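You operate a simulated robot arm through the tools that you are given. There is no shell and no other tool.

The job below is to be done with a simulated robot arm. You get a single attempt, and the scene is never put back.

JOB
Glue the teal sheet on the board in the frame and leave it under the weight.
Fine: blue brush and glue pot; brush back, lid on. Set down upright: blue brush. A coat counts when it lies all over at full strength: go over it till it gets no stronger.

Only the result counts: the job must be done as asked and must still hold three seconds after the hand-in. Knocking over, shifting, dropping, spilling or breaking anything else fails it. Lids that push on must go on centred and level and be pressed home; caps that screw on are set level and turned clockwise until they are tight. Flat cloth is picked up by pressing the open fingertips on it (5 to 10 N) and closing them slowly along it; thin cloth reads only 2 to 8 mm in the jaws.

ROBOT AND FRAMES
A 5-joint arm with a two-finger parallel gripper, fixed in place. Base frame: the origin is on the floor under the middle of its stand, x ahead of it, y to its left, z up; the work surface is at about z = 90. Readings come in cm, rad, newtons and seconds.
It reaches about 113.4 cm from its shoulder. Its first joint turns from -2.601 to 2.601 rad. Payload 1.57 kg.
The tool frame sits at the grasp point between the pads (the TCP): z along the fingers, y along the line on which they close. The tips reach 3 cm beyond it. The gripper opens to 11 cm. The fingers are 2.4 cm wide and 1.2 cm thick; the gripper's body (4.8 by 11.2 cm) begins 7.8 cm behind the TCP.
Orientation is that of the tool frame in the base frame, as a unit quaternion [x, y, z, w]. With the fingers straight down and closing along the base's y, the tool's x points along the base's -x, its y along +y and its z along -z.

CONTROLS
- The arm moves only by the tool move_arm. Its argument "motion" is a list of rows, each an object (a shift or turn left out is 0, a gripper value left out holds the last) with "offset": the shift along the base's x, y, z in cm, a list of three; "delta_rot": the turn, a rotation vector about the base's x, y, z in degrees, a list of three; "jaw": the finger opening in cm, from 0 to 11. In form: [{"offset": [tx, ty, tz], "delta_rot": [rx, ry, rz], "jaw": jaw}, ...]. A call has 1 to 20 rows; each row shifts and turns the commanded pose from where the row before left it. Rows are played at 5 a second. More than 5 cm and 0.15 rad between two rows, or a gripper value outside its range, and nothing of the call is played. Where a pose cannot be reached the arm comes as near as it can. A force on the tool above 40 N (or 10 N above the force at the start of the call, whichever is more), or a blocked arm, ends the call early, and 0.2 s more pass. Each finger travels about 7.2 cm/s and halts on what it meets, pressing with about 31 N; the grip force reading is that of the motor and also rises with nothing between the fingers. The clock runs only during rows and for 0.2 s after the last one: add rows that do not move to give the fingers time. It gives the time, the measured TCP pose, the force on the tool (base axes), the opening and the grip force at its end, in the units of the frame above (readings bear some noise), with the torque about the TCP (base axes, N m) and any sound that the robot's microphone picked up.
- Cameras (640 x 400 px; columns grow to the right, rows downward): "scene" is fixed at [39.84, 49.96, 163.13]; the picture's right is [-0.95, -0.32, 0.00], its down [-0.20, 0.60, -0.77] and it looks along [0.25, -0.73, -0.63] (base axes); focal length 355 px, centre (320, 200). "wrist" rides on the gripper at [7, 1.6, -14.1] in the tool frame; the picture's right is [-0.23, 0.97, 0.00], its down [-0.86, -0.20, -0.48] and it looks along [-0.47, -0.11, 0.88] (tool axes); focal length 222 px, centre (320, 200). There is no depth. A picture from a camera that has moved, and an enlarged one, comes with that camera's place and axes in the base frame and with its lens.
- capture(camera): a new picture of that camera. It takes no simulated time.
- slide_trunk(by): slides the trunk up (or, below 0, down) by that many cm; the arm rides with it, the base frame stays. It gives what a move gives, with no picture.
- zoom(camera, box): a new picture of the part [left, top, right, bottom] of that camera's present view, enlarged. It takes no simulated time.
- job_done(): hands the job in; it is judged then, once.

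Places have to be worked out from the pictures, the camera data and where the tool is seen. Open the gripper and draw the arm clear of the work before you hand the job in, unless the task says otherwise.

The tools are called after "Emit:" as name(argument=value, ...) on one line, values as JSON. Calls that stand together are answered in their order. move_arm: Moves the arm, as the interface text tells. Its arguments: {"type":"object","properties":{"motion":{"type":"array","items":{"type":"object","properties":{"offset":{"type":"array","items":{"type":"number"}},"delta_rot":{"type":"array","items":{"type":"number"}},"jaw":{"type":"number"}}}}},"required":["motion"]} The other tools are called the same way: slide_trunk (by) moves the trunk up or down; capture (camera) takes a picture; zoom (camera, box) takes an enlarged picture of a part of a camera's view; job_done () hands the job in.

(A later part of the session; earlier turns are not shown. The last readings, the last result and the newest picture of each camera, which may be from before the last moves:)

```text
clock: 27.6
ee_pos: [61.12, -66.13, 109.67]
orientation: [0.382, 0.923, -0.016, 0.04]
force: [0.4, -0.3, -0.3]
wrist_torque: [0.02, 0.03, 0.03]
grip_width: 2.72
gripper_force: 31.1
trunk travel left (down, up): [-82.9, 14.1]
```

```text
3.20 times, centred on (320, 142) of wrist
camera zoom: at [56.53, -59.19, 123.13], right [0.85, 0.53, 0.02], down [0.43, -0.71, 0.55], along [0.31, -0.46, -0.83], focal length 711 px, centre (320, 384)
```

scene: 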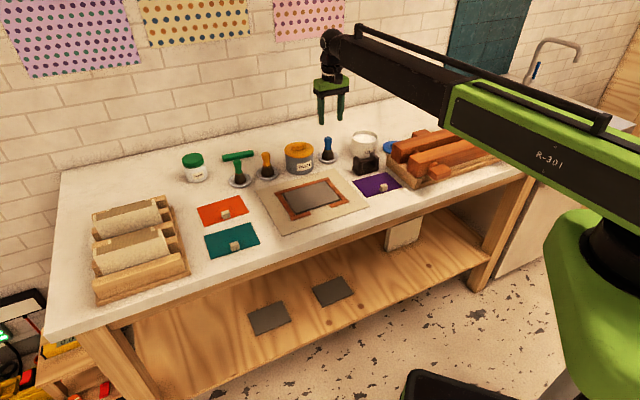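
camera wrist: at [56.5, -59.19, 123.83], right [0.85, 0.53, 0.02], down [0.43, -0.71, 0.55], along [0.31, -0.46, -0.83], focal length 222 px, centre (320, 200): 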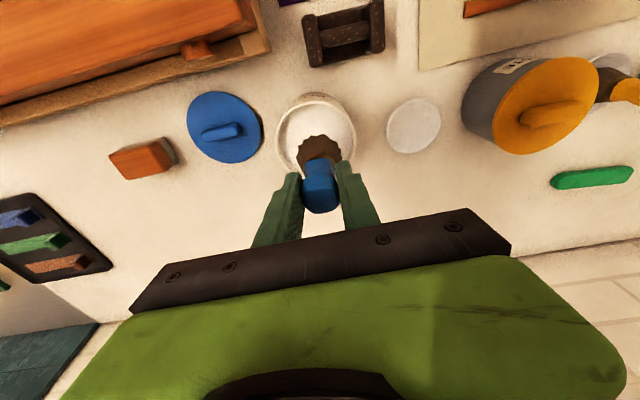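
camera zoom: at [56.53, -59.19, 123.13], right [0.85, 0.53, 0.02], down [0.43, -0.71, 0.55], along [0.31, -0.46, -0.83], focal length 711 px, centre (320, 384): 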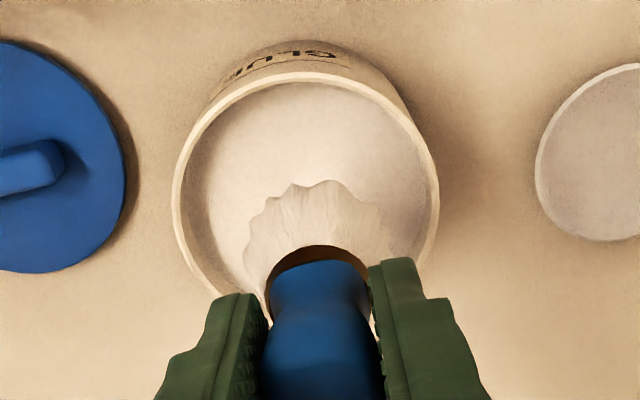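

The brush is loaded and not dripping. I carry it over the middle of the board.

Emit:
move_arm(motion=[{"offset": [1.47, 4.486, 0]}, {"offset": [1.47, 4.486, 0]}, {"offset": [1.47, 4.486, 0]}, {"offset": [1.47, 4.486, 0]}, {"offset": [1.47, 4.486, 0]}, {"offset": [1.47, 4.486, 0]}, {"offset": [1.47, 4.486, 0]}, {}, {}])

Emit:
capture(camera="wrist")

Emit:
zoom(camera="scene", box=[230, 120, 390, 220])

```text
clock: 29.6
ee_pos: [71.4, -34.75, 109.69]
orientation: [0.382, 0.923, -0.017, 0.04]
force: [0.8, -0.3, -0.9]
wrist_torque: [0.0, -0.01, 0.02]
grip_width: 2.77
gripper_force: 31.4
trunk travel left (down, up): [-82.9, 14.1]
```

```text
taken
camera wrist: at [66.78, -27.82, 123.13], right [0.85, 0.53, 0.02], down [0.43, -0.71, 0.55], along [0.31, -0.46, -0.83], focal length 222 px, centre (320, 200)
```

wrist: 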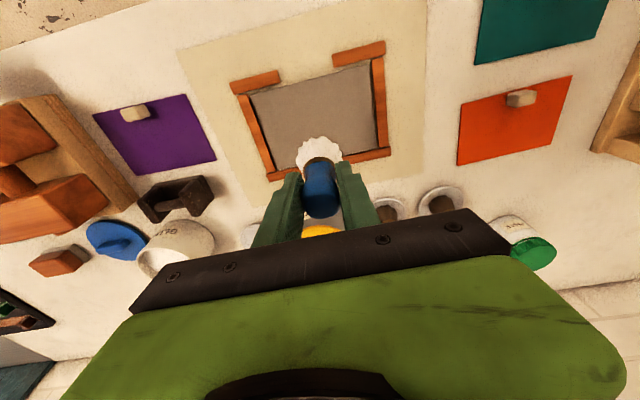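

```text
4.00 times, centred on (310, 170) of scene
camera zoom: at [39.84, 49.96, 163.13], right [-0.95, -0.32, 0.0], down [-0.2, 0.6, -0.77], along [0.25, -0.73, -0.63], focal length 1422 px, centre (360, 320)
```

zoom: 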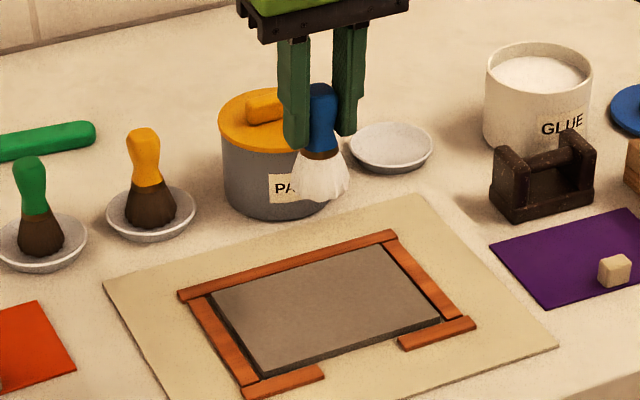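

Emit:
zoom(camera="wrist", box=[220, 40, 420, 165])

Emit:
zoom(camera="scene", box=[260, 160, 360, 223])

```text
3.20 times, centred on (320, 102) of wrist
camera zoom: at [66.78, -27.82, 123.13], right [0.85, 0.53, 0.02], down [0.43, -0.71, 0.55], along [0.31, -0.46, -0.83], focal length 711 px, centre (320, 512)
```

zoom: 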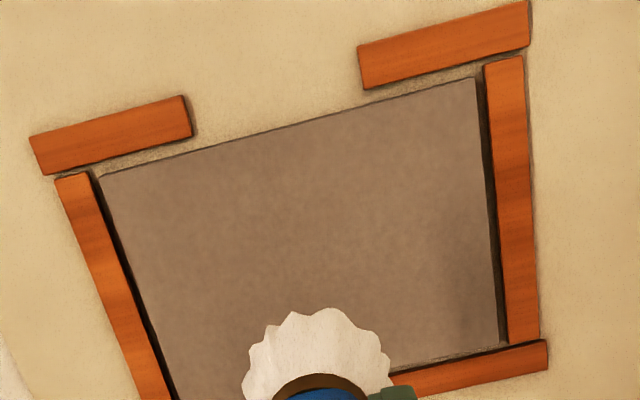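

```text
6.35 times, centred on (310, 192) of scene
camera zoom: at [39.84, 49.96, 163.13], right [-0.95, -0.32, 0.0], down [-0.2, 0.6, -0.77], along [0.25, -0.73, -0.63], focal length 2257 px, centre (384, 254)
```

zoom: 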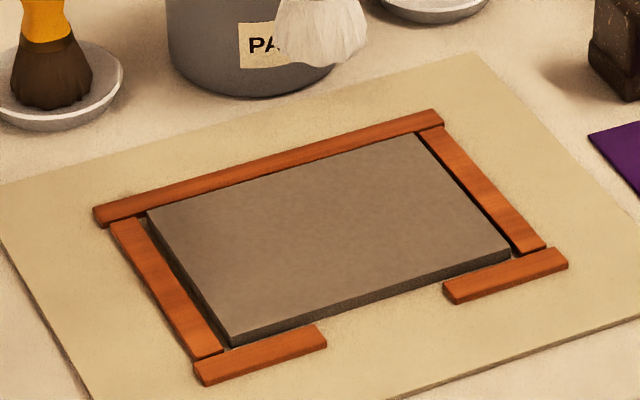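

The board's top is about level with the frame bars; board centre (71.41,-34.69), long axis at ~44.7°, 15.5×11. I go over the back-left corner region and lower towards the board.

Emit:
move_arm(motion=[{"offset": [-0.8, -3.25, 0]}, {"offset": [-0.79, -3.25, 0]}, {}])

Emit:
slide_trunk(by=-10)

Emit:
zoom(camera="scene", box=[260, 130, 380, 205])

```text
clock: 30.4
ee_pos: [69.99, -41.42, 109.72]
orientation: [0.382, 0.923, -0.017, 0.04]
force: [0.1, -0.3, -0.7]
wrist_torque: [-0.02, 0.01, 0.01]
grip_width: 2.73
gripper_force: 31.4
trunk travel left (down, up): [-82.9, 14.1]
```

```text
clock: 31.7
ee_pos: [69.87, -41.36, 99.67]
orientation: [0.382, 0.923, -0.017, 0.04]
force: [0.3, 1.0, -0.8]
wrist_torque: [0.0, 0.0, 0.02]
grip_width: 2.72
gripper_force: 31.1
trunk travel left (down, up): [-72.9, 24.1]
```

```text
5.33 times, centred on (320, 168) of scene
camera zoom: at [39.84, 49.96, 163.13], right [-0.95, -0.32, 0.0], down [-0.2, 0.6, -0.77], along [0.25, -0.73, -0.63], focal length 1896 px, centre (320, 373)
```

zoom: 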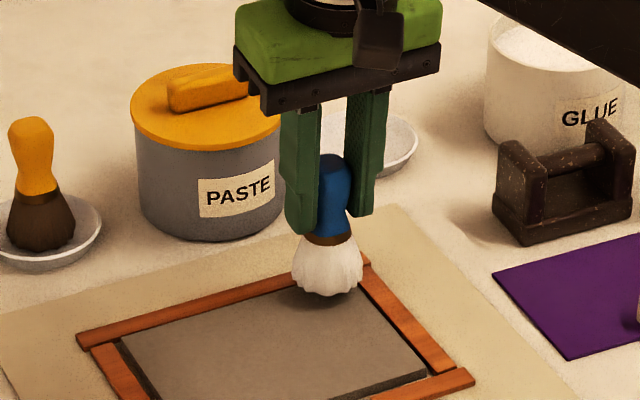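

Bristles are about 1 cm above the board. I lower in small steps watching the force.

Emit:
slide_trunk(by=-0.7)

Emit:
slide_trunk(by=-0.3)

```text
clock: 32.3
ee_pos: [69.97, -41.35, 99.03]
orientation: [0.383, 0.923, -0.017, 0.04]
force: [-0.6, -0.8, -1.0]
wrist_torque: [0.02, 0.01, -0.01]
grip_width: 2.73
gripper_force: 30.9
trunk travel left (down, up): [-72.2, 24.8]
```

```text
clock: 32.8
ee_pos: [69.92, -41.35, 98.68]
orientation: [0.383, 0.923, -0.017, 0.041]
force: [-0.1, 0.1, -1.0]
wrist_torque: [0.0, -0.01, -0.01]
grip_width: 2.73
gripper_force: 30.6
trunk travel left (down, up): [-71.9, 25.1]
```

Emit:
slide_trunk(by=-0.3)

Emit:
zoom(camera="scene", box=[280, 140, 360, 190])

```text
clock: 33.3
ee_pos: [69.91, -41.32, 98.75]
orientation: [0.382, 0.923, -0.018, 0.042]
force: [7.0, -4.8, 26.1]
wrist_torque: [-0.15, -0.39, -0.01]
grip_width: 2.73
gripper_force: 31.5
trunk travel left (down, up): [-71.6, 25.4]
```

```text
8.00 times, centred on (320, 165) of scene
camera zoom: at [39.84, 49.96, 163.13], right [-0.95, -0.32, 0.0], down [-0.2, 0.6, -0.77], along [0.25, -0.73, -0.63], focal length 2844 px, centre (320, 480)
```

zoom: 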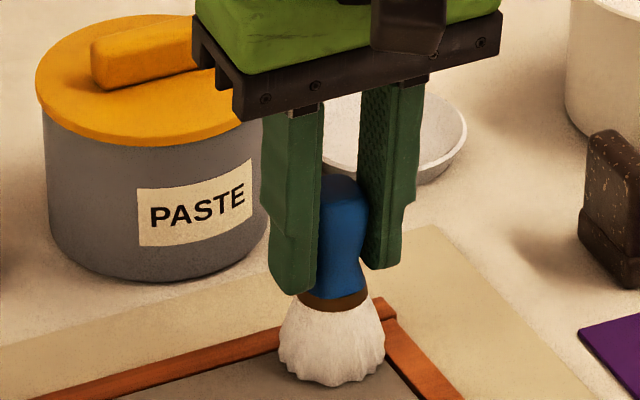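

Contact came firmly at TCP z≈98.7 (26 N). I back off 0.2 cm for a light touch, then make a first stroke along the board.

Emit:
slide_trunk(by=0.2)

```text
clock: 33.8
ee_pos: [69.9, -41.4, 98.59]
orientation: [0.383, 0.923, -0.017, 0.041]
force: [0.9, -0.7, 4.8]
wrist_torque: [-0.03, -0.04, 0.02]
grip_width: 2.74
gripper_force: 31.3
trunk travel left (down, up): [-71.8, 25.2]
```

Emit:
move_arm(motion=[{"offset": [1.01, 1.0, 0]}, {"offset": [1.01, 1.0, 0]}, {"offset": [1.01, 1.0, 0]}, {"offset": [1.01, 1.0, 0]}, {"offset": [1.01, 1.0, 0]}, {"offset": [1.01, 1.0, 0]}, {"offset": [1.01, 1.0, 0]}, {"offset": [1.01, 1.0, 0]}, {}])

Emit:
capture(camera="wrist")

Emit:
zoom(camera="scene", box=[250, 130, 370, 205])

```text
clock: 35.8
ee_pos: [78.14, -33.36, 98.53]
orientation: [0.383, 0.923, -0.017, 0.041]
force: [0.3, -0.1, 1.1]
wrist_torque: [-0.04, 0.01, -0.02]
grip_width: 2.74
gripper_force: 31.3
trunk travel left (down, up): [-71.8, 25.2]
```

```text
taken
camera wrist: at [73.43, -26.43, 112.04], right [0.85, 0.53, 0.02], down [0.43, -0.71, 0.55], along [0.31, -0.46, -0.83], focal length 222 px, centre (320, 200)
```

wrist: 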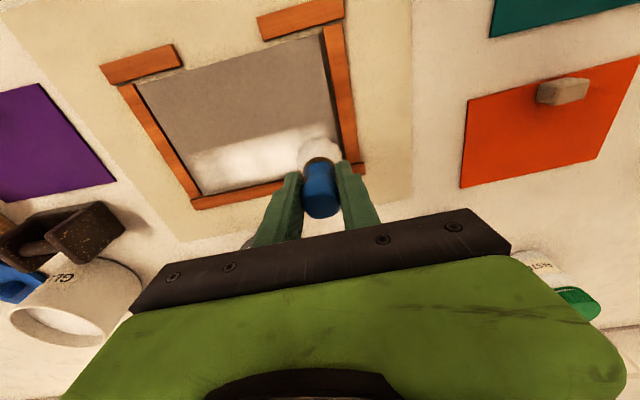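

```text
5.33 times, centred on (310, 168) of scene
camera zoom: at [39.84, 49.96, 163.13], right [-0.95, -0.32, 0.0], down [-0.2, 0.6, -0.77], along [0.25, -0.73, -0.63], focal length 1896 px, centre (373, 373)
```

zoom: 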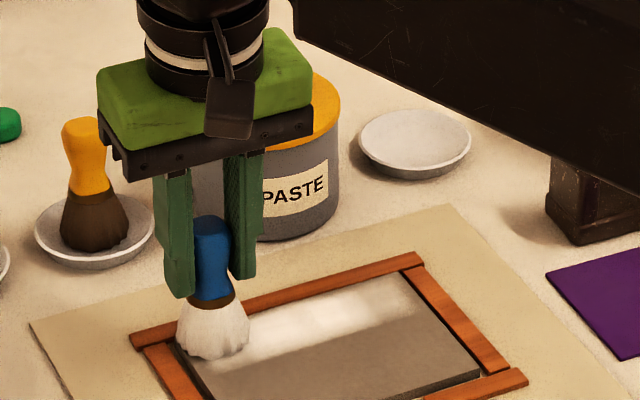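

The stroke leaves a white coat. I zoom on its edges before continuing.

Emit:
zoom(camera="wrist", box=[90, 20, 390, 208])

```text
2.13 times, centred on (240, 114) of wrist
camera zoom: at [73.43, -26.43, 112.04], right [0.85, 0.53, 0.02], down [0.43, -0.71, 0.55], along [0.31, -0.46, -0.83], focal length 473 px, centre (490, 383)
```

zoom: 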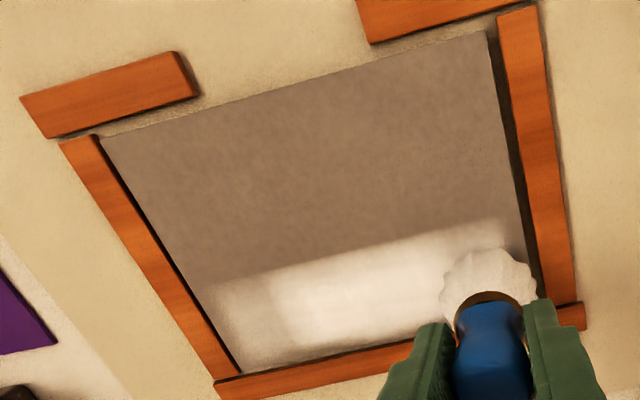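

Coverage is good but the ends are fainter. I press marginally more and go back over it, then do the next band.

Emit:
slide_trunk(by=-0.05)

Emit:
move_arm(motion=[{"offset": [0.356, 0.352, 0]}, {"offset": [-0.492, 0.498, 0]}, {"offset": [-1.102, -1.09, 0]}, {"offset": [-1.102, -1.09, 0]}, {"offset": [-1.102, -1.09, 0]}, {"offset": [-1.102, -1.09, 0]}, {"offset": [-1.102, -1.09, 0]}, {"offset": [-1.102, -1.09, 0]}, {"offset": [-1.102, -1.09, 0]}, {"offset": [-1.102, -1.09, 0]}, {"offset": [-1.265, 1.28, 0]}, {"offset": [1.102, 1.09, 0]}, {"offset": [1.102, 1.09, 0]}, {"offset": [1.102, 1.09, 0]}, {"offset": [1.102, 1.09, 0]}, {"offset": [1.102, 1.09, 0]}, {"offset": [1.102, 1.09, 0]}, {"offset": [1.102, 1.09, 0]}, {"offset": [1.102, 1.09, 0]}, {}])

Emit:
zoom(camera="wrist", box=[90, 20, 390, 208])

Emit:
zoom(camera="scene", box=[250, 130, 370, 205])

```text
clock: 36.3
ee_pos: [78.02, -33.31, 98.6]
orientation: [0.382, 0.923, -0.017, 0.042]
force: [1.6, -1.4, 7.4]
wrist_torque: [0.05, -0.12, 0.02]
grip_width: 2.73
gripper_force: 31.0
trunk travel left (down, up): [-71.7, 25.3]
```

```text
clock: 40.5
ee_pos: [76.63, -31.26, 98.58]
orientation: [0.382, 0.923, -0.017, 0.042]
force: [-0.3, -2.1, 5.4]
wrist_torque: [-0.05, 0.06, 0.01]
grip_width: 2.75
gripper_force: 31.0
trunk travel left (down, up): [-71.7, 25.3]
```

```text
2.13 times, centred on (240, 114) of wrist
camera zoom: at [71.99, -24.33, 112.01], right [0.85, 0.53, 0.02], down [0.43, -0.71, 0.55], along [0.31, -0.46, -0.83], focal length 473 px, centre (490, 383)
```

zoom: 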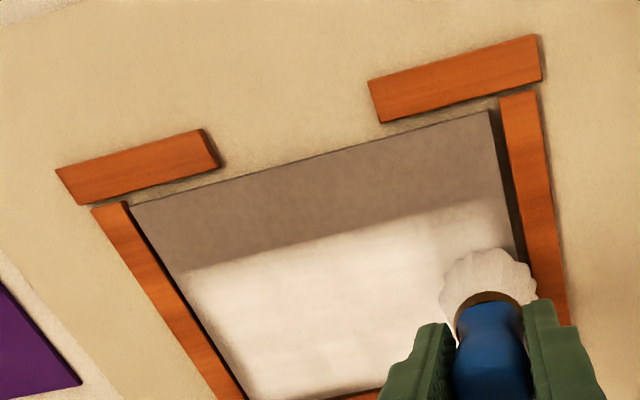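

```text
5.33 times, centred on (310, 168) of scene
camera zoom: at [39.84, 49.96, 163.13], right [-0.95, -0.32, 0.0], down [-0.2, 0.6, -0.77], along [0.25, -0.73, -0.63], focal length 1896 px, centre (373, 373)
```

zoom: 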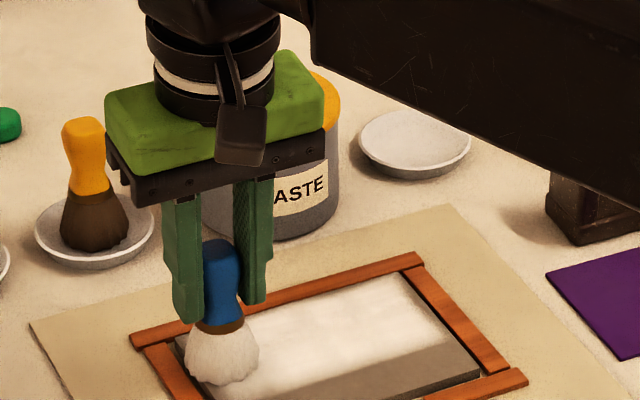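

Clean full-width coat so far. I continue with the next bands toward the front.

Emit:
move_arm(motion=[{"offset": [-1.406, 1.422, 0]}, {"offset": [-1.102, -1.09, 0]}, {"offset": [-1.102, -1.09, 0]}, {"offset": [-1.102, -1.09, 0]}, {"offset": [-1.102, -1.09, 0]}, {"offset": [-1.102, -1.09, 0]}, {"offset": [-1.102, -1.09, 0]}, {"offset": [-1.102, -1.09, 0]}, {"offset": [-1.102, -1.09, 0]}, {"offset": [-1.265, 1.28, 0]}, {"offset": [1.102, 1.09, 0]}, {"offset": [1.102, 1.09, 0]}, {"offset": [1.102, 1.09, 0]}, {"offset": [1.102, 1.09, 0]}, {"offset": [1.102, 1.09, 0]}, {"offset": [1.102, 1.09, 0]}, {"offset": [1.102, 1.09, 0]}, {"offset": [1.102, 1.09, 0]}, {}])

Emit:
zoom(camera="wrist", box=[90, 20, 390, 208])

Emit:
zoom(camera="scene", box=[250, 130, 370, 205])

```text
clock: 44.5
ee_pos: [74.13, -28.51, 98.62]
orientation: [0.382, 0.923, -0.017, 0.041]
force: [-0.8, -1.6, 4.0]
wrist_torque: [-0.08, 0.01, -0.03]
grip_width: 2.73
gripper_force: 31.0
trunk travel left (down, up): [-71.7, 25.3]
```

```text
2.13 times, centred on (240, 114) of wrist
camera zoom: at [69.43, -21.6, 112.01], right [0.85, 0.53, 0.02], down [0.43, -0.71, 0.55], along [0.31, -0.46, -0.83], focal length 473 px, centre (490, 383)
```

zoom: 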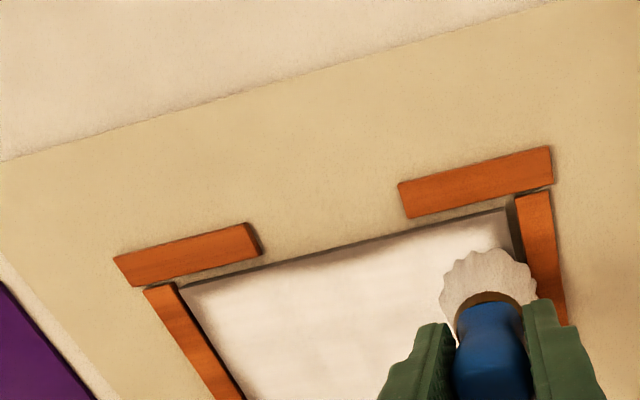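

```text
5.33 times, centred on (310, 168) of scene
camera zoom: at [39.84, 49.96, 163.13], right [-0.95, -0.32, 0.0], down [-0.2, 0.6, -0.77], along [0.25, -0.73, -0.63], focal length 1896 px, centre (373, 373)
```

zoom: 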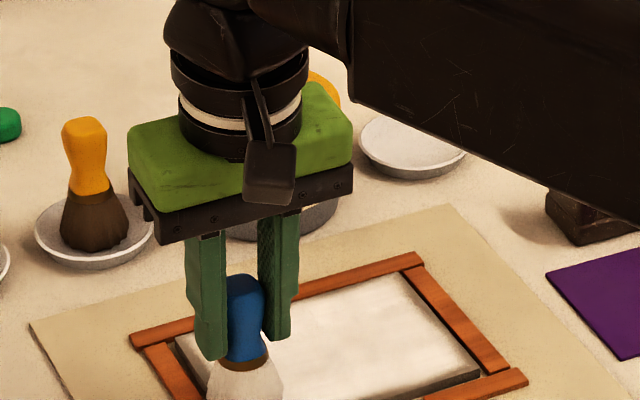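

Emit:
move_arm(motion=[{"offset": [-0.773, 0.782, 0]}, {"offset": [0.213, 0.211, 0]}, {"offset": [-1.138, -1.125, 0]}, {"offset": [-1.138, -1.125, 0]}, {"offset": [-1.138, -1.125, 0]}, {"offset": [-1.138, -1.125, 0]}, {"offset": [-1.138, -1.125, 0]}, {"offset": [-1.138, -1.125, 0]}, {"offset": [-1.138, -1.125, 0]}, {"offset": [-1.138, -1.125, 0]}, {}, {"offset": [1.138, 1.125, 0]}, {"offset": [1.138, 1.125, 0]}, {"offset": [1.138, 1.125, 0]}, {"offset": [1.138, 1.125, 0]}, {"offset": [1.138, 1.125, 0]}, {"offset": [1.138, 1.125, 0]}, {"offset": [1.138, 1.125, 0]}, {"offset": [1.138, 1.125, 0]}, {}])

Emit:
zoom(camera="wrist", box=[90, 20, 390, 208])

Emit:
zoom(camera="scene", box=[250, 150, 370, 225])

```text
clock: 48.7
ee_pos: [73.48, -27.6, 98.53]
orientation: [0.382, 0.923, -0.017, 0.041]
force: [-0.2, -0.6, 3.9]
wrist_torque: [-0.04, 0.04, 0.01]
grip_width: 2.74
gripper_force: 31.1
trunk travel left (down, up): [-71.7, 25.3]
```

```text
2.13 times, centred on (240, 114) of wrist
camera zoom: at [68.92, -20.6, 112.0], right [0.85, 0.53, 0.02], down [0.43, -0.71, 0.55], along [0.31, -0.46, -0.83], focal length 473 px, centre (490, 383)
```

zoom: 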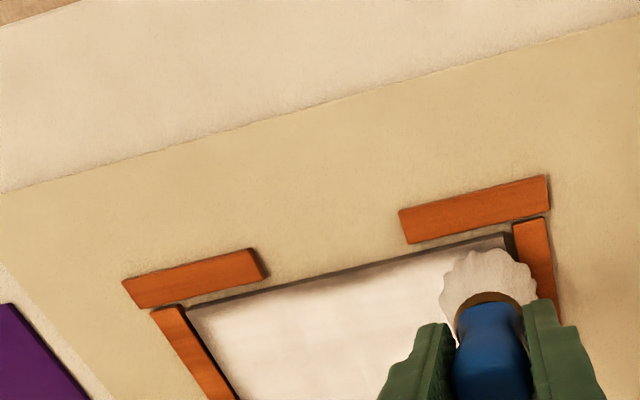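

```text
5.33 times, centred on (310, 188) of scene
camera zoom: at [39.84, 49.96, 163.13], right [-0.95, -0.32, 0.0], down [-0.2, 0.6, -0.77], along [0.25, -0.73, -0.63], focal length 1896 px, centre (373, 267)
```

zoom: 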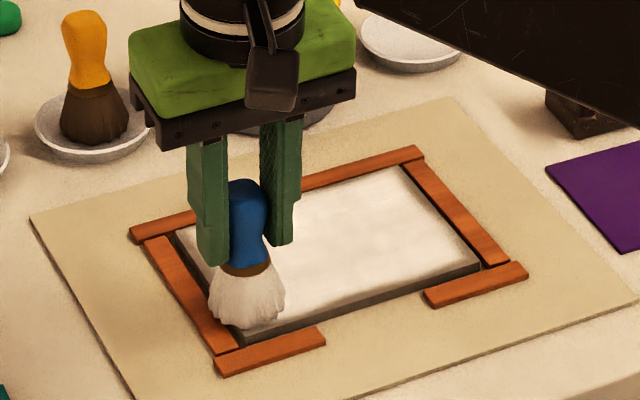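

The whole board has a first layer; the bristles look less loaded. I lift and inspect the coat before reloading.

Emit:
slide_trunk(by=11)

Emit:
zoom(camera="wrist", box=[170, 40, 410, 190])

Emit:
zoom(camera="scene", box=[260, 160, 360, 223])

```text
clock: 50.1
ee_pos: [73.58, -27.44, 109.56]
orientation: [0.382, 0.923, -0.017, 0.041]
force: [-0.9, 0.2, -0.2]
wrist_torque: [0.01, 0.0, 0.01]
grip_width: 2.72
gripper_force: 30.7
trunk travel left (down, up): [-82.7, 14.3]
```

```text
2.67 times, centred on (290, 115) of wrist
camera zoom: at [68.93, -20.64, 122.97], right [0.85, 0.53, 0.02], down [0.43, -0.71, 0.55], along [0.31, -0.46, -0.83], focal length 592 px, centre (400, 427)
```

zoom: 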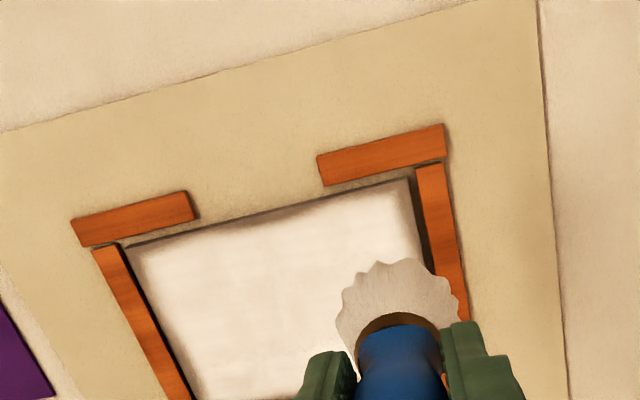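

```text
6.35 times, centred on (310, 192) of scene
camera zoom: at [39.84, 49.96, 163.13], right [-0.95, -0.32, 0.0], down [-0.2, 0.6, -0.77], along [0.25, -0.73, -0.63], focal length 2257 px, centre (384, 254)
```

zoom: 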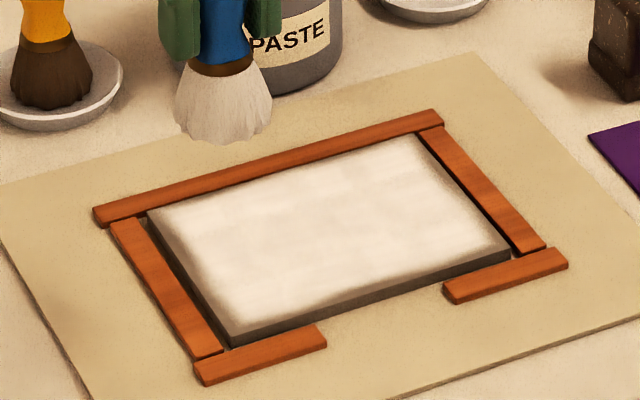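

The coat is thin near edges and corners. I reload the brush at the pot.

Emit:
move_arm(motion=[{"offset": [-1.36, -4.3, 0]}, {"offset": [-1.36, -4.3, 0]}, {"offset": [-1.36, -4.3, 0]}, {"offset": [-1.36, -4.3, 0]}, {"offset": [-1.36, -4.3, 0]}, {"offset": [-1.36, -4.3, 0]}, {"offset": [-1.36, -4.3, 0]}, {"offset": [-1.36, -4.3, 0]}, {"offset": [-1.36, -4.3, 0]}, {}, {}])

Emit:
zoom(camera="scene", box=[280, 70, 440, 170])

Emit:
zoom(camera="wrist", box=[220, 80, 420, 205])

```text
clock: 52.5
ee_pos: [61.3, -66.18, 109.47]
orientation: [0.382, 0.923, -0.017, 0.04]
force: [-0.2, 0.6, -0.3]
wrist_torque: [0.01, 0.01, 0.01]
grip_width: 2.74
gripper_force: 30.8
trunk travel left (down, up): [-82.7, 14.3]
```

```text
4.00 times, centred on (360, 120) of scene
camera zoom: at [39.84, 49.96, 163.13], right [-0.95, -0.32, 0.0], down [-0.2, 0.6, -0.77], along [0.25, -0.73, -0.63], focal length 1422 px, centre (160, 520)
```

zoom: 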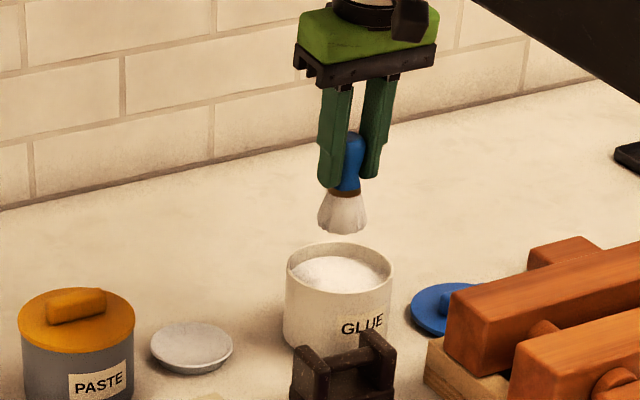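

```text
3.20 times, centred on (320, 142) of wrist
camera zoom: at [56.64, -59.22, 122.97], right [0.85, 0.53, 0.02], down [0.43, -0.71, 0.55], along [0.31, -0.46, -0.83], focal length 711 px, centre (320, 384)
```

zoom: 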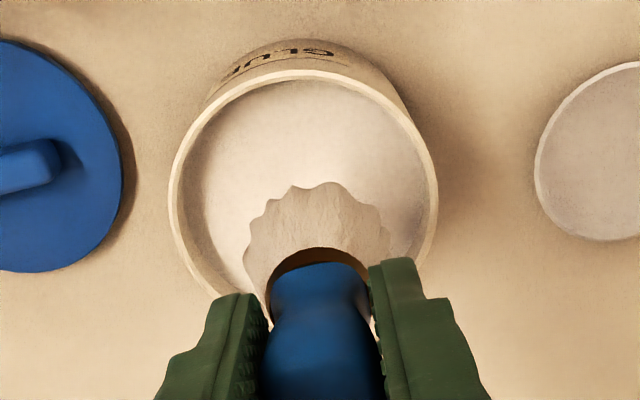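

Emit:
slide_trunk(by=-5.95)

Emit:
slide_trunk(by=6.3)

Emit:
move_arm(motion=[{}, {}, {}, {}])

Emit:
zoom(camera="scene", box=[280, 70, 440, 170])

```text
clock: 53.5
ee_pos: [61.36, -66.09, 103.68]
orientation: [0.383, 0.923, -0.017, 0.04]
force: [-0.1, -0.3, -0.7]
wrist_torque: [0.02, 0.01, 0.0]
grip_width: 2.73
gripper_force: 31.6
trunk travel left (down, up): [-76.8, 20.2]
```

```text
clock: 54.6
ee_pos: [61.3, -66.14, 109.91]
orientation: [0.383, 0.923, -0.018, 0.04]
force: [-0.7, 0.0, -1.2]
wrist_torque: [-0.01, -0.02, 0.05]
grip_width: 2.71
gripper_force: 31.0
trunk travel left (down, up): [-83.1, 13.9]
```

```text
clock: 55.6
ee_pos: [61.36, -66.17, 109.77]
orientation: [0.382, 0.923, -0.017, 0.04]
force: [-0.1, -0.5, 0.5]
wrist_torque: [0.02, 0.01, 0.04]
grip_width: 2.73
gripper_force: 31.6
trunk travel left (down, up): [-83.1, 13.9]
```

```text
4.00 times, centred on (360, 120) of scene
camera zoom: at [39.84, 49.96, 163.13], right [-0.95, -0.32, 0.0], down [-0.2, 0.6, -0.77], along [0.25, -0.73, -0.63], focal length 1422 px, centre (160, 520)
```

zoom: 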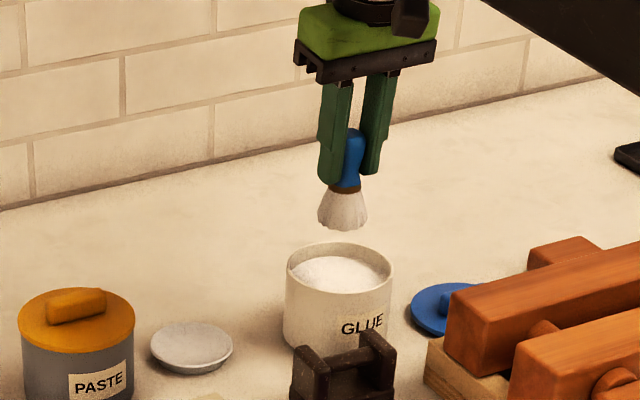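

No contact force at 103.68, so it may not have touched. I dip a little deeper until contact shows.

Emit:
slide_trunk(by=-6.35)

Emit:
zoom(camera="scene", box=[310, 90, 410, 153])

```text
clock: 56.6
ee_pos: [61.3, -66.2, 103.48]
orientation: [0.382, 0.923, -0.016, 0.04]
force: [0.1, -0.1, -0.3]
wrist_torque: [0.04, -0.01, 0.0]
grip_width: 2.73
gripper_force: 31.3
trunk travel left (down, up): [-76.7, 20.3]
```

```text
6.35 times, centred on (360, 122) of scene
camera zoom: at [39.84, 49.96, 163.13], right [-0.95, -0.32, 0.0], down [-0.2, 0.6, -0.77], along [0.25, -0.73, -0.63], focal length 2257 px, centre (66, 698)
```

zoom: 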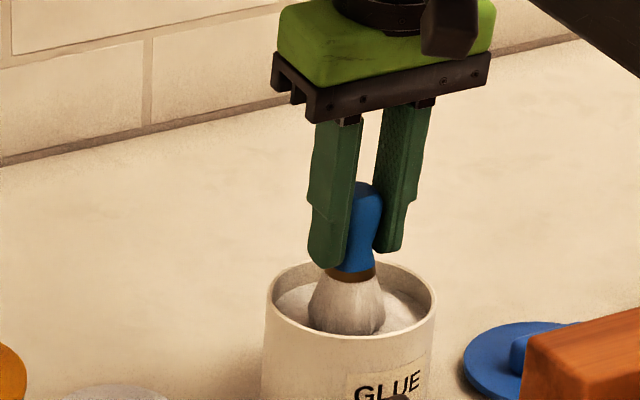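

Emit:
slide_trunk(by=-0.2)

Emit:
zoom(camera="scene", box=[310, 90, 410, 153])

```text
clock: 57.1
ee_pos: [61.24, -66.09, 103.36]
orientation: [0.382, 0.923, -0.016, 0.04]
force: [0.0, -0.5, 5.2]
wrist_torque: [0.06, -0.06, -0.01]
grip_width: 2.73
gripper_force: 30.7
trunk travel left (down, up): [-76.5, 20.5]
```

```text
6.35 times, centred on (360, 122) of scene
camera zoom: at [39.84, 49.96, 163.13], right [-0.95, -0.32, 0.0], down [-0.2, 0.6, -0.77], along [0.25, -0.73, -0.63], focal length 2257 px, centre (66, 698)
```

zoom: 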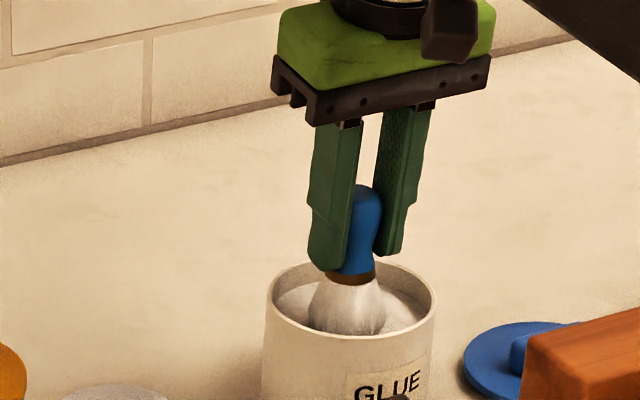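

Contact of 5 N and the bristles whiten. I press a touch more and dwell to load fully.

Emit:
slide_trunk(by=-0.1)

Emit:
move_arm(motion=[{}, {}, {}, {}, {}])

Emit:
zoom(camera="scene", box=[310, 90, 410, 153])

```text
clock: 57.6
ee_pos: [61.23, -66.14, 103.35]
orientation: [0.382, 0.923, -0.017, 0.041]
force: [3.7, -3.1, 17.0]
wrist_torque: [-0.13, -0.27, -0.06]
grip_width: 2.74
gripper_force: 31.3
trunk travel left (down, up): [-76.4, 20.6]
```

```text
clock: 58.8
ee_pos: [61.2, -66.06, 103.32]
orientation: [0.382, 0.923, -0.017, 0.042]
force: [2.4, -3.7, 18.6]
wrist_torque: [-0.17, -0.24, -0.03]
grip_width: 2.74
gripper_force: 31.3
trunk travel left (down, up): [-76.4, 20.6]
```

```text
6.35 times, centred on (360, 122) of scene
camera zoom: at [39.84, 49.96, 163.13], right [-0.95, -0.32, 0.0], down [-0.2, 0.6, -0.77], along [0.25, -0.73, -0.63], focal length 2257 px, centre (66, 698)
```

zoom: 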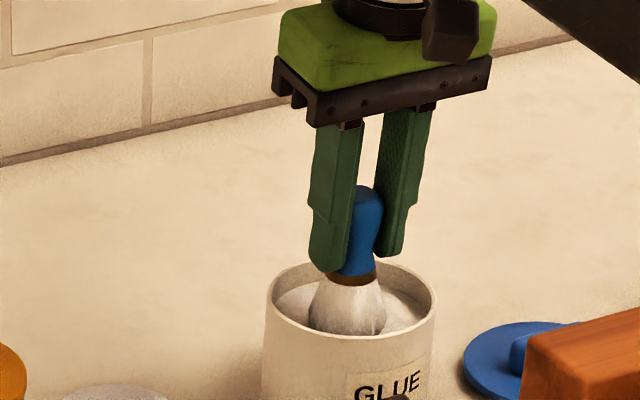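

Loaded. I lift, let it drain and return over the board's back-left region.

Emit:
slide_trunk(by=6.6)

Emit:
move_arm(motion=[{}, {}, {}, {}, {"offset": [1.425, 4.15, 0]}, {"offset": [1.425, 4.15, 0]}, {"offset": [1.425, 4.15, 0]}, {"offset": [1.425, 4.15, 0]}, {"offset": [1.425, 4.15, 0]}, {"offset": [1.425, 4.15, 0]}, {}, {}])

Emit:
slide_trunk(by=-11.1)

```text
clock: 59.9
ee_pos: [61.31, -66.14, 109.95]
orientation: [0.383, 0.923, -0.016, 0.04]
force: [0.6, 0.0, 0.0]
wrist_torque: [-0.02, 0.01, -0.01]
grip_width: 2.71
gripper_force: 31.4
trunk travel left (down, up): [-83.0, 14.0]
```

```text
clock: 62.5
ee_pos: [69.85, -41.31, 109.84]
orientation: [0.382, 0.923, -0.017, 0.041]
force: [0.1, 0.7, 0.3]
wrist_torque: [-0.02, 0.0, -0.01]
grip_width: 2.74
gripper_force: 31.2
trunk travel left (down, up): [-83.0, 14.0]
```

```text
clock: 63.9
ee_pos: [69.91, -41.38, 98.77]
orientation: [0.383, 0.923, -0.016, 0.039]
force: [0.2, 0.1, 0.4]
wrist_torque: [0.0, -0.01, -0.04]
grip_width: 2.71
gripper_force: 30.6
trunk travel left (down, up): [-71.9, 25.1]
```

Emit:
slide_trunk(by=-0.15)

Emit:
move_arm(motion=[{"offset": [-0.218, -1.06, 0]}, {}, {"offset": [1.059, 1.047, 0]}, {"offset": [1.059, 1.047, 0]}, {"offset": [1.059, 1.047, 0]}, {"offset": [1.059, 1.047, 0]}, {"offset": [1.059, 1.047, 0]}, {"offset": [1.059, 1.047, 0]}, {"offset": [1.059, 1.047, 0]}, {"offset": [1.059, 1.047, 0]}, {"offset": [1.059, 1.047, 0]}, {}, {"offset": [-0.984, 0.995, 0]}, {"offset": [-0.984, 0.995, 0]}, {"offset": [-0.984, 0.995, 0]}, {"offset": [-0.984, 0.995, 0]}, {"offset": [-0.984, 0.995, 0]}, {"offset": [-0.984, 0.995, 0]}, {}])

Emit:
zoom(camera="scene", box=[250, 150, 370, 225])

Emit:
zoom(camera="wrist", box=[90, 20, 390, 208])

```text
clock: 64.4
ee_pos: [69.86, -41.33, 98.54]
orientation: [0.383, 0.923, -0.017, 0.04]
force: [0.2, -0.2, -0.7]
wrist_torque: [0.03, 0.01, -0.01]
grip_width: 2.73
gripper_force: 31.1
trunk travel left (down, up): [-71.8, 25.2]
```

```text
clock: 68.4
ee_pos: [73.16, -26.96, 98.66]
orientation: [0.382, 0.923, -0.017, 0.04]
force: [-0.8, 0.1, -1.7]
wrist_torque: [-0.04, -0.01, 0.01]
grip_width: 2.71
gripper_force: 31.5
trunk travel left (down, up): [-71.8, 25.2]
```

```text
5.33 times, centred on (310, 188) of scene
camera zoom: at [39.84, 49.96, 163.13], right [-0.95, -0.32, 0.0], down [-0.2, 0.6, -0.77], along [0.25, -0.73, -0.63], focal length 1896 px, centre (373, 267)
```

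zoom: 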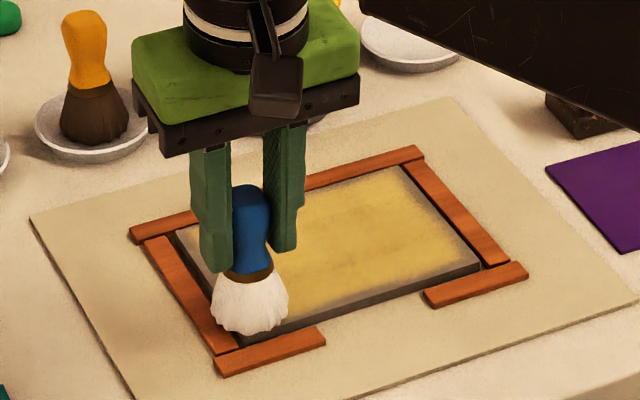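

```text
2.13 times, centred on (240, 114) of wrist
camera zoom: at [68.53, -20.11, 112.03], right [0.85, 0.53, 0.02], down [0.43, -0.71, 0.55], along [0.31, -0.46, -0.83], focal length 473 px, centre (490, 383)
```

zoom: 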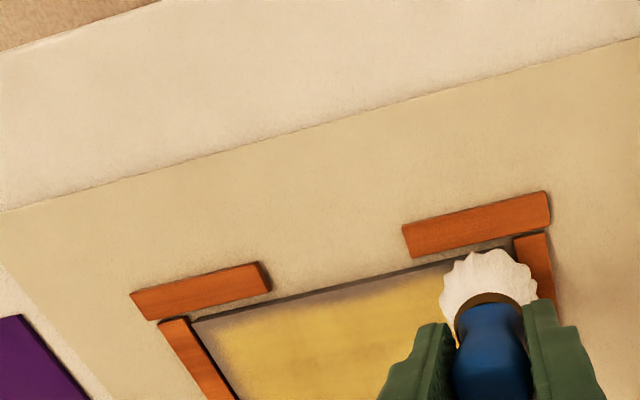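

The coat has turned yellow with time (it's ageing), and this pass didn't actually touch (no force). I lower 0.1 cm for contact and see whether fresh glue turns it white again.

Emit:
slide_trunk(by=-0.12)

Emit:
move_arm(motion=[{"offset": [-1.059, -1.047, 0]}, {"offset": [-1.059, -1.047, 0]}, {"offset": [-1.059, -1.047, 0]}, {"offset": [-1.059, -1.047, 0]}])

Emit:
zoom(camera="scene", box=[250, 150, 370, 225])

Emit:
zoom(camera="wrist", box=[190, 40, 430, 190])

```text
clock: 68.9
ee_pos: [73.24, -27.02, 98.59]
orientation: [0.383, 0.923, -0.017, 0.041]
force: [2.9, -0.1, 11.3]
wrist_torque: [-0.09, -0.17, 0.05]
grip_width: 2.73
gripper_force: 31.4
trunk travel left (down, up): [-71.7, 25.3]
```

```text
clock: 69.9
ee_pos: [68.72, -31.19, 98.63]
orientation: [0.382, 0.923, -0.017, 0.042]
force: [2.2, 2.0, 13.9]
wrist_torque: [0.17, -0.23, 0.0]
grip_width: 2.73
gripper_force: 31.3
trunk travel left (down, up): [-71.7, 25.3]
```

```text
5.33 times, centred on (310, 188) of scene
camera zoom: at [39.84, 49.96, 163.13], right [-0.95, -0.32, 0.0], down [-0.2, 0.6, -0.77], along [0.25, -0.73, -0.63], focal length 1896 px, centre (373, 267)
```

zoom: 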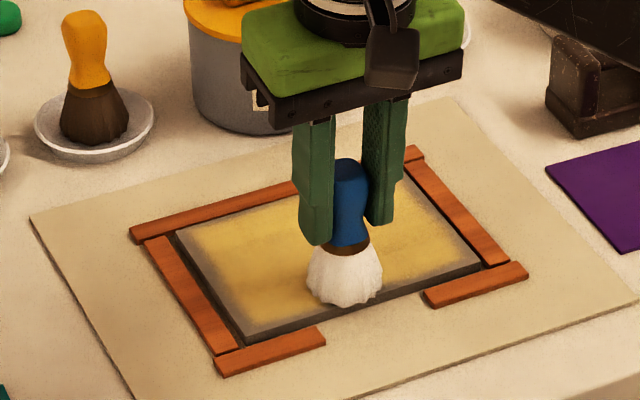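

```text
2.67 times, centred on (310, 115) of wrist
camera zoom: at [64.11, -24.25, 111.97], right [0.85, 0.53, 0.02], down [0.43, -0.71, 0.55], along [0.31, -0.46, -0.83], focal length 592 px, centre (347, 427)
```

zoom: 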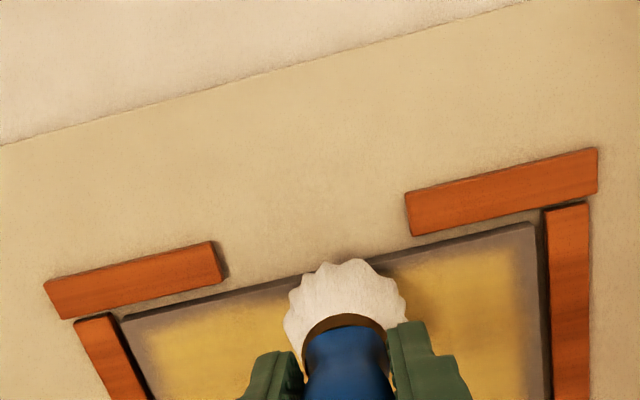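

No white was left this time even with 11–14 N, maybe the contact is on the frame bars. I stroke further inside the board to see whether glue is deposited there.

Emit:
move_arm(motion=[{"offset": [0.703, -0.711, 0]}, {"offset": [0.703, -0.711, 0]}, {"offset": [1.059, 1.047, 0]}, {"offset": [1.059, 1.047, 0]}, {}])

Emit:
zoom(camera="scene", box=[250, 150, 370, 225])

Emit:
zoom(camera="wrist", box=[190, 40, 430, 190])

```text
clock: 71.1
ee_pos: [72.4, -30.7, 98.55]
orientation: [0.383, 0.923, -0.017, 0.041]
force: [-2.3, -3.6, 10.9]
wrist_torque: [-0.17, 0.13, -0.02]
grip_width: 2.71
gripper_force: 31.5
trunk travel left (down, up): [-71.7, 25.3]
```

```text
5.33 times, centred on (310, 188) of scene
camera zoom: at [39.84, 49.96, 163.13], right [-0.95, -0.32, 0.0], down [-0.2, 0.6, -0.77], along [0.25, -0.73, -0.63], focal length 1896 px, centre (373, 267)
```

zoom: 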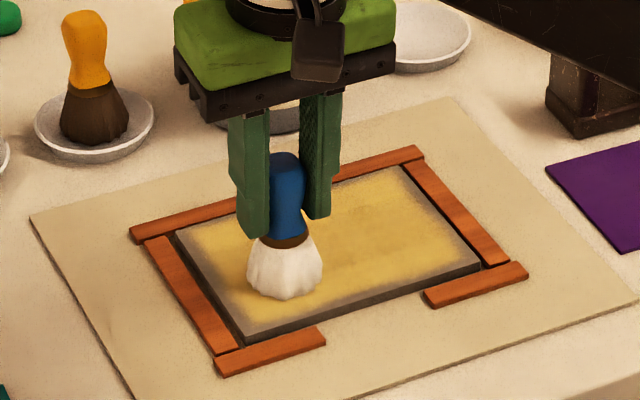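

```text
2.67 times, centred on (310, 115) of wrist
camera zoom: at [67.72, -23.69, 111.98], right [0.85, 0.53, 0.02], down [0.43, -0.71, 0.55], along [0.31, -0.46, -0.83], focal length 592 px, centre (347, 427)
```

zoom: 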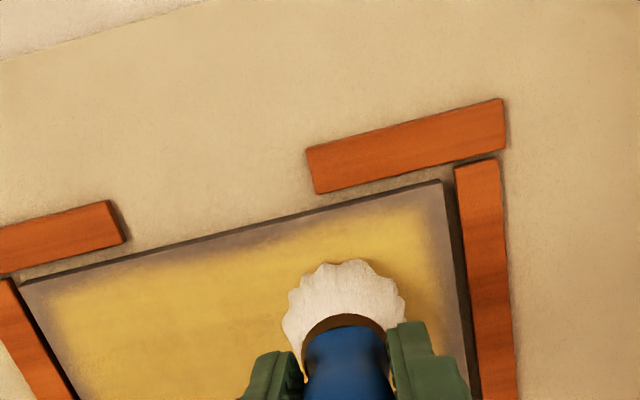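

Still no fresh white with ~11 N. I lighten the contact to about the earlier 4–5 N and try over the bare right-hand edge.

Emit:
slide_trunk(by=0.06)

Emit:
move_arm(motion=[{"offset": [0.9, 0.89, 0]}, {"offset": [0.9, 0.89, 0]}, {"offset": [-0.5, -0.49, 0]}, {"offset": [-0.5, -0.49, 0]}, {}])

Emit:
zoom(camera="wrist", box=[190, 40, 430, 190])

Emit:
zoom(camera="scene", box=[250, 150, 370, 225])

```text
clock: 71.6
ee_pos: [72.45, -30.57, 98.53]
orientation: [0.382, 0.923, -0.015, 0.041]
force: [-0.9, -0.3, 3.7]
wrist_torque: [0.02, 0.02, 0.0]
grip_width: 2.74
gripper_force: 31.4
trunk travel left (down, up): [-71.7, 25.3]
```

```text
clock: 72.8
ee_pos: [73.24, -29.67, 98.59]
orientation: [0.382, 0.923, -0.017, 0.041]
force: [1.0, 1.9, 3.3]
wrist_torque: [0.14, -0.05, -0.02]
grip_width: 2.76
gripper_force: 31.1
trunk travel left (down, up): [-71.7, 25.3]
```

```text
2.67 times, centred on (310, 115) of wrist
camera zoom: at [68.56, -22.8, 111.99], right [0.85, 0.53, 0.02], down [0.43, -0.71, 0.55], along [0.31, -0.46, -0.83], focal length 592 px, centre (347, 427)
```

zoom: 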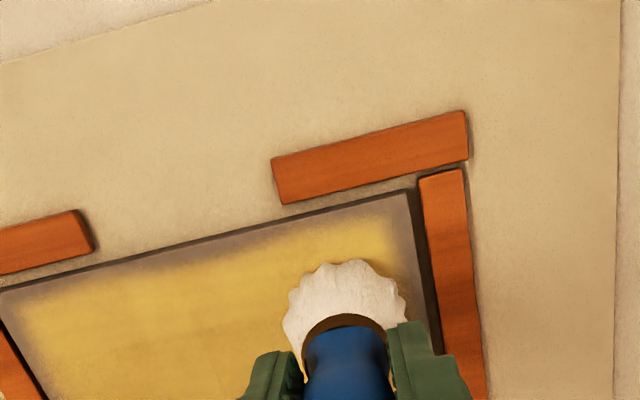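

```text
5.33 times, centred on (310, 188) of scene
camera zoom: at [39.84, 49.96, 163.13], right [-0.95, -0.32, 0.0], down [-0.2, 0.6, -0.77], along [0.25, -0.73, -0.63], focal length 1896 px, centre (373, 267)
```

zoom: 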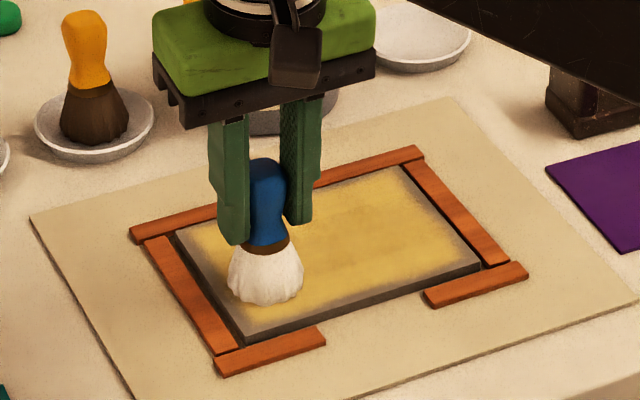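

No deposit at all. I look closely at the coat and brush to understand the glue's state.

Emit:
zoom(camera="scene", box=[290, 170, 350, 207])

Emit:
zoom(camera="scene", box=[270, 165, 330, 202])

Emit:
zoom(camera="scene", box=[340, 125, 400, 162])

```text
10.67 times, centred on (320, 188) of scene
camera zoom: at [39.84, 49.96, 163.13], right [-0.95, -0.32, 0.0], down [-0.2, 0.6, -0.77], along [0.25, -0.73, -0.63], focal length 3791 px, centre (320, 323)
```

zoom: 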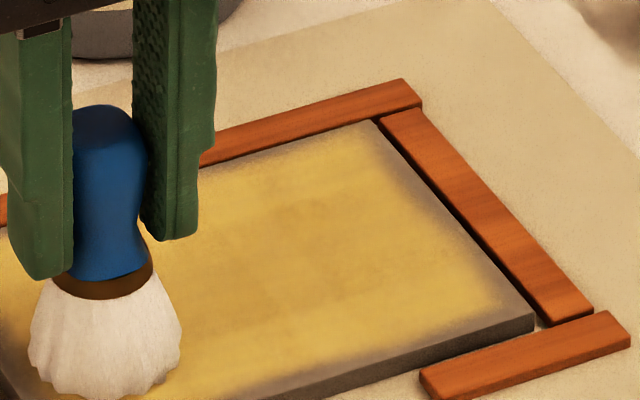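

```text
10.67 times, centred on (300, 184) of scene
camera zoom: at [39.84, 49.96, 163.13], right [-0.95, -0.32, 0.0], down [-0.2, 0.6, -0.77], along [0.25, -0.73, -0.63], focal length 3791 px, centre (533, 376)
```

zoom: 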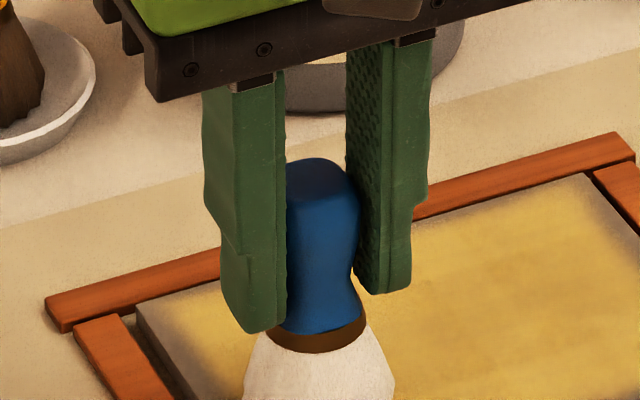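

```text
10.67 times, centred on (370, 144) of scene
camera zoom: at [39.84, 49.96, 163.13], right [-0.95, -0.32, 0.0], down [-0.2, 0.6, -0.77], along [0.25, -0.73, -0.63], focal length 3791 px, centre (-213, 803)
```

zoom: 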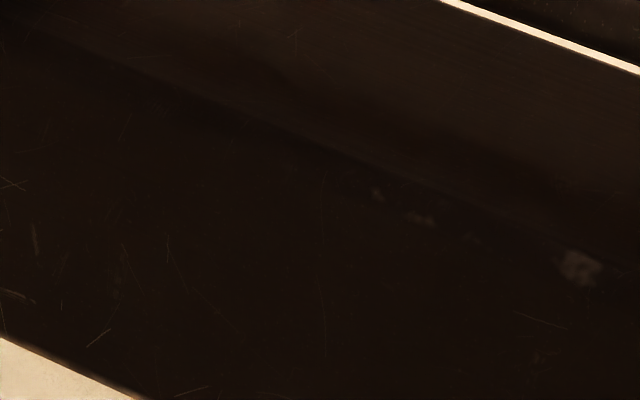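

The coat looks set (amber). As a cheap test I stroke directly over the bare front edge strip (between the stubs) to see if it takes glue at all.

Emit:
move_arm(motion=[{"offset": [-1.96, -0.03, 0]}, {"offset": [-1.96, -0.03, 0]}, {"offset": [-0.711, -0.703, 0]}, {"offset": [-0.711, -0.703, 0]}, {"offset": [-0.711, -0.703, 0]}, {"offset": [-0.711, -0.703, 0]}, {}])

Emit:
zoom(camera="scene", box=[270, 165, 370, 228])

```text
clock: 74.4
ee_pos: [66.51, -32.75, 98.57]
orientation: [0.382, 0.923, -0.017, 0.04]
force: [0.4, 0.4, 2.6]
wrist_torque: [0.01, -0.01, -0.01]
grip_width: 2.73
gripper_force: 30.9
trunk travel left (down, up): [-71.7, 25.3]
```

```text
6.35 times, centred on (320, 196) of scene
camera zoom: at [39.84, 49.96, 163.13], right [-0.95, -0.32, 0.0], down [-0.2, 0.6, -0.77], along [0.25, -0.73, -0.63], focal length 2257 px, centre (320, 222)
```

zoom: 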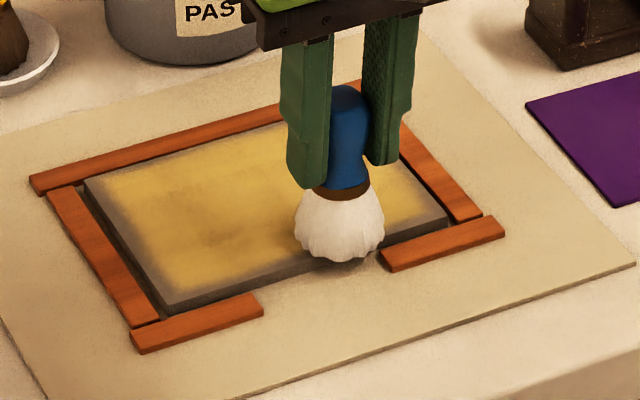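

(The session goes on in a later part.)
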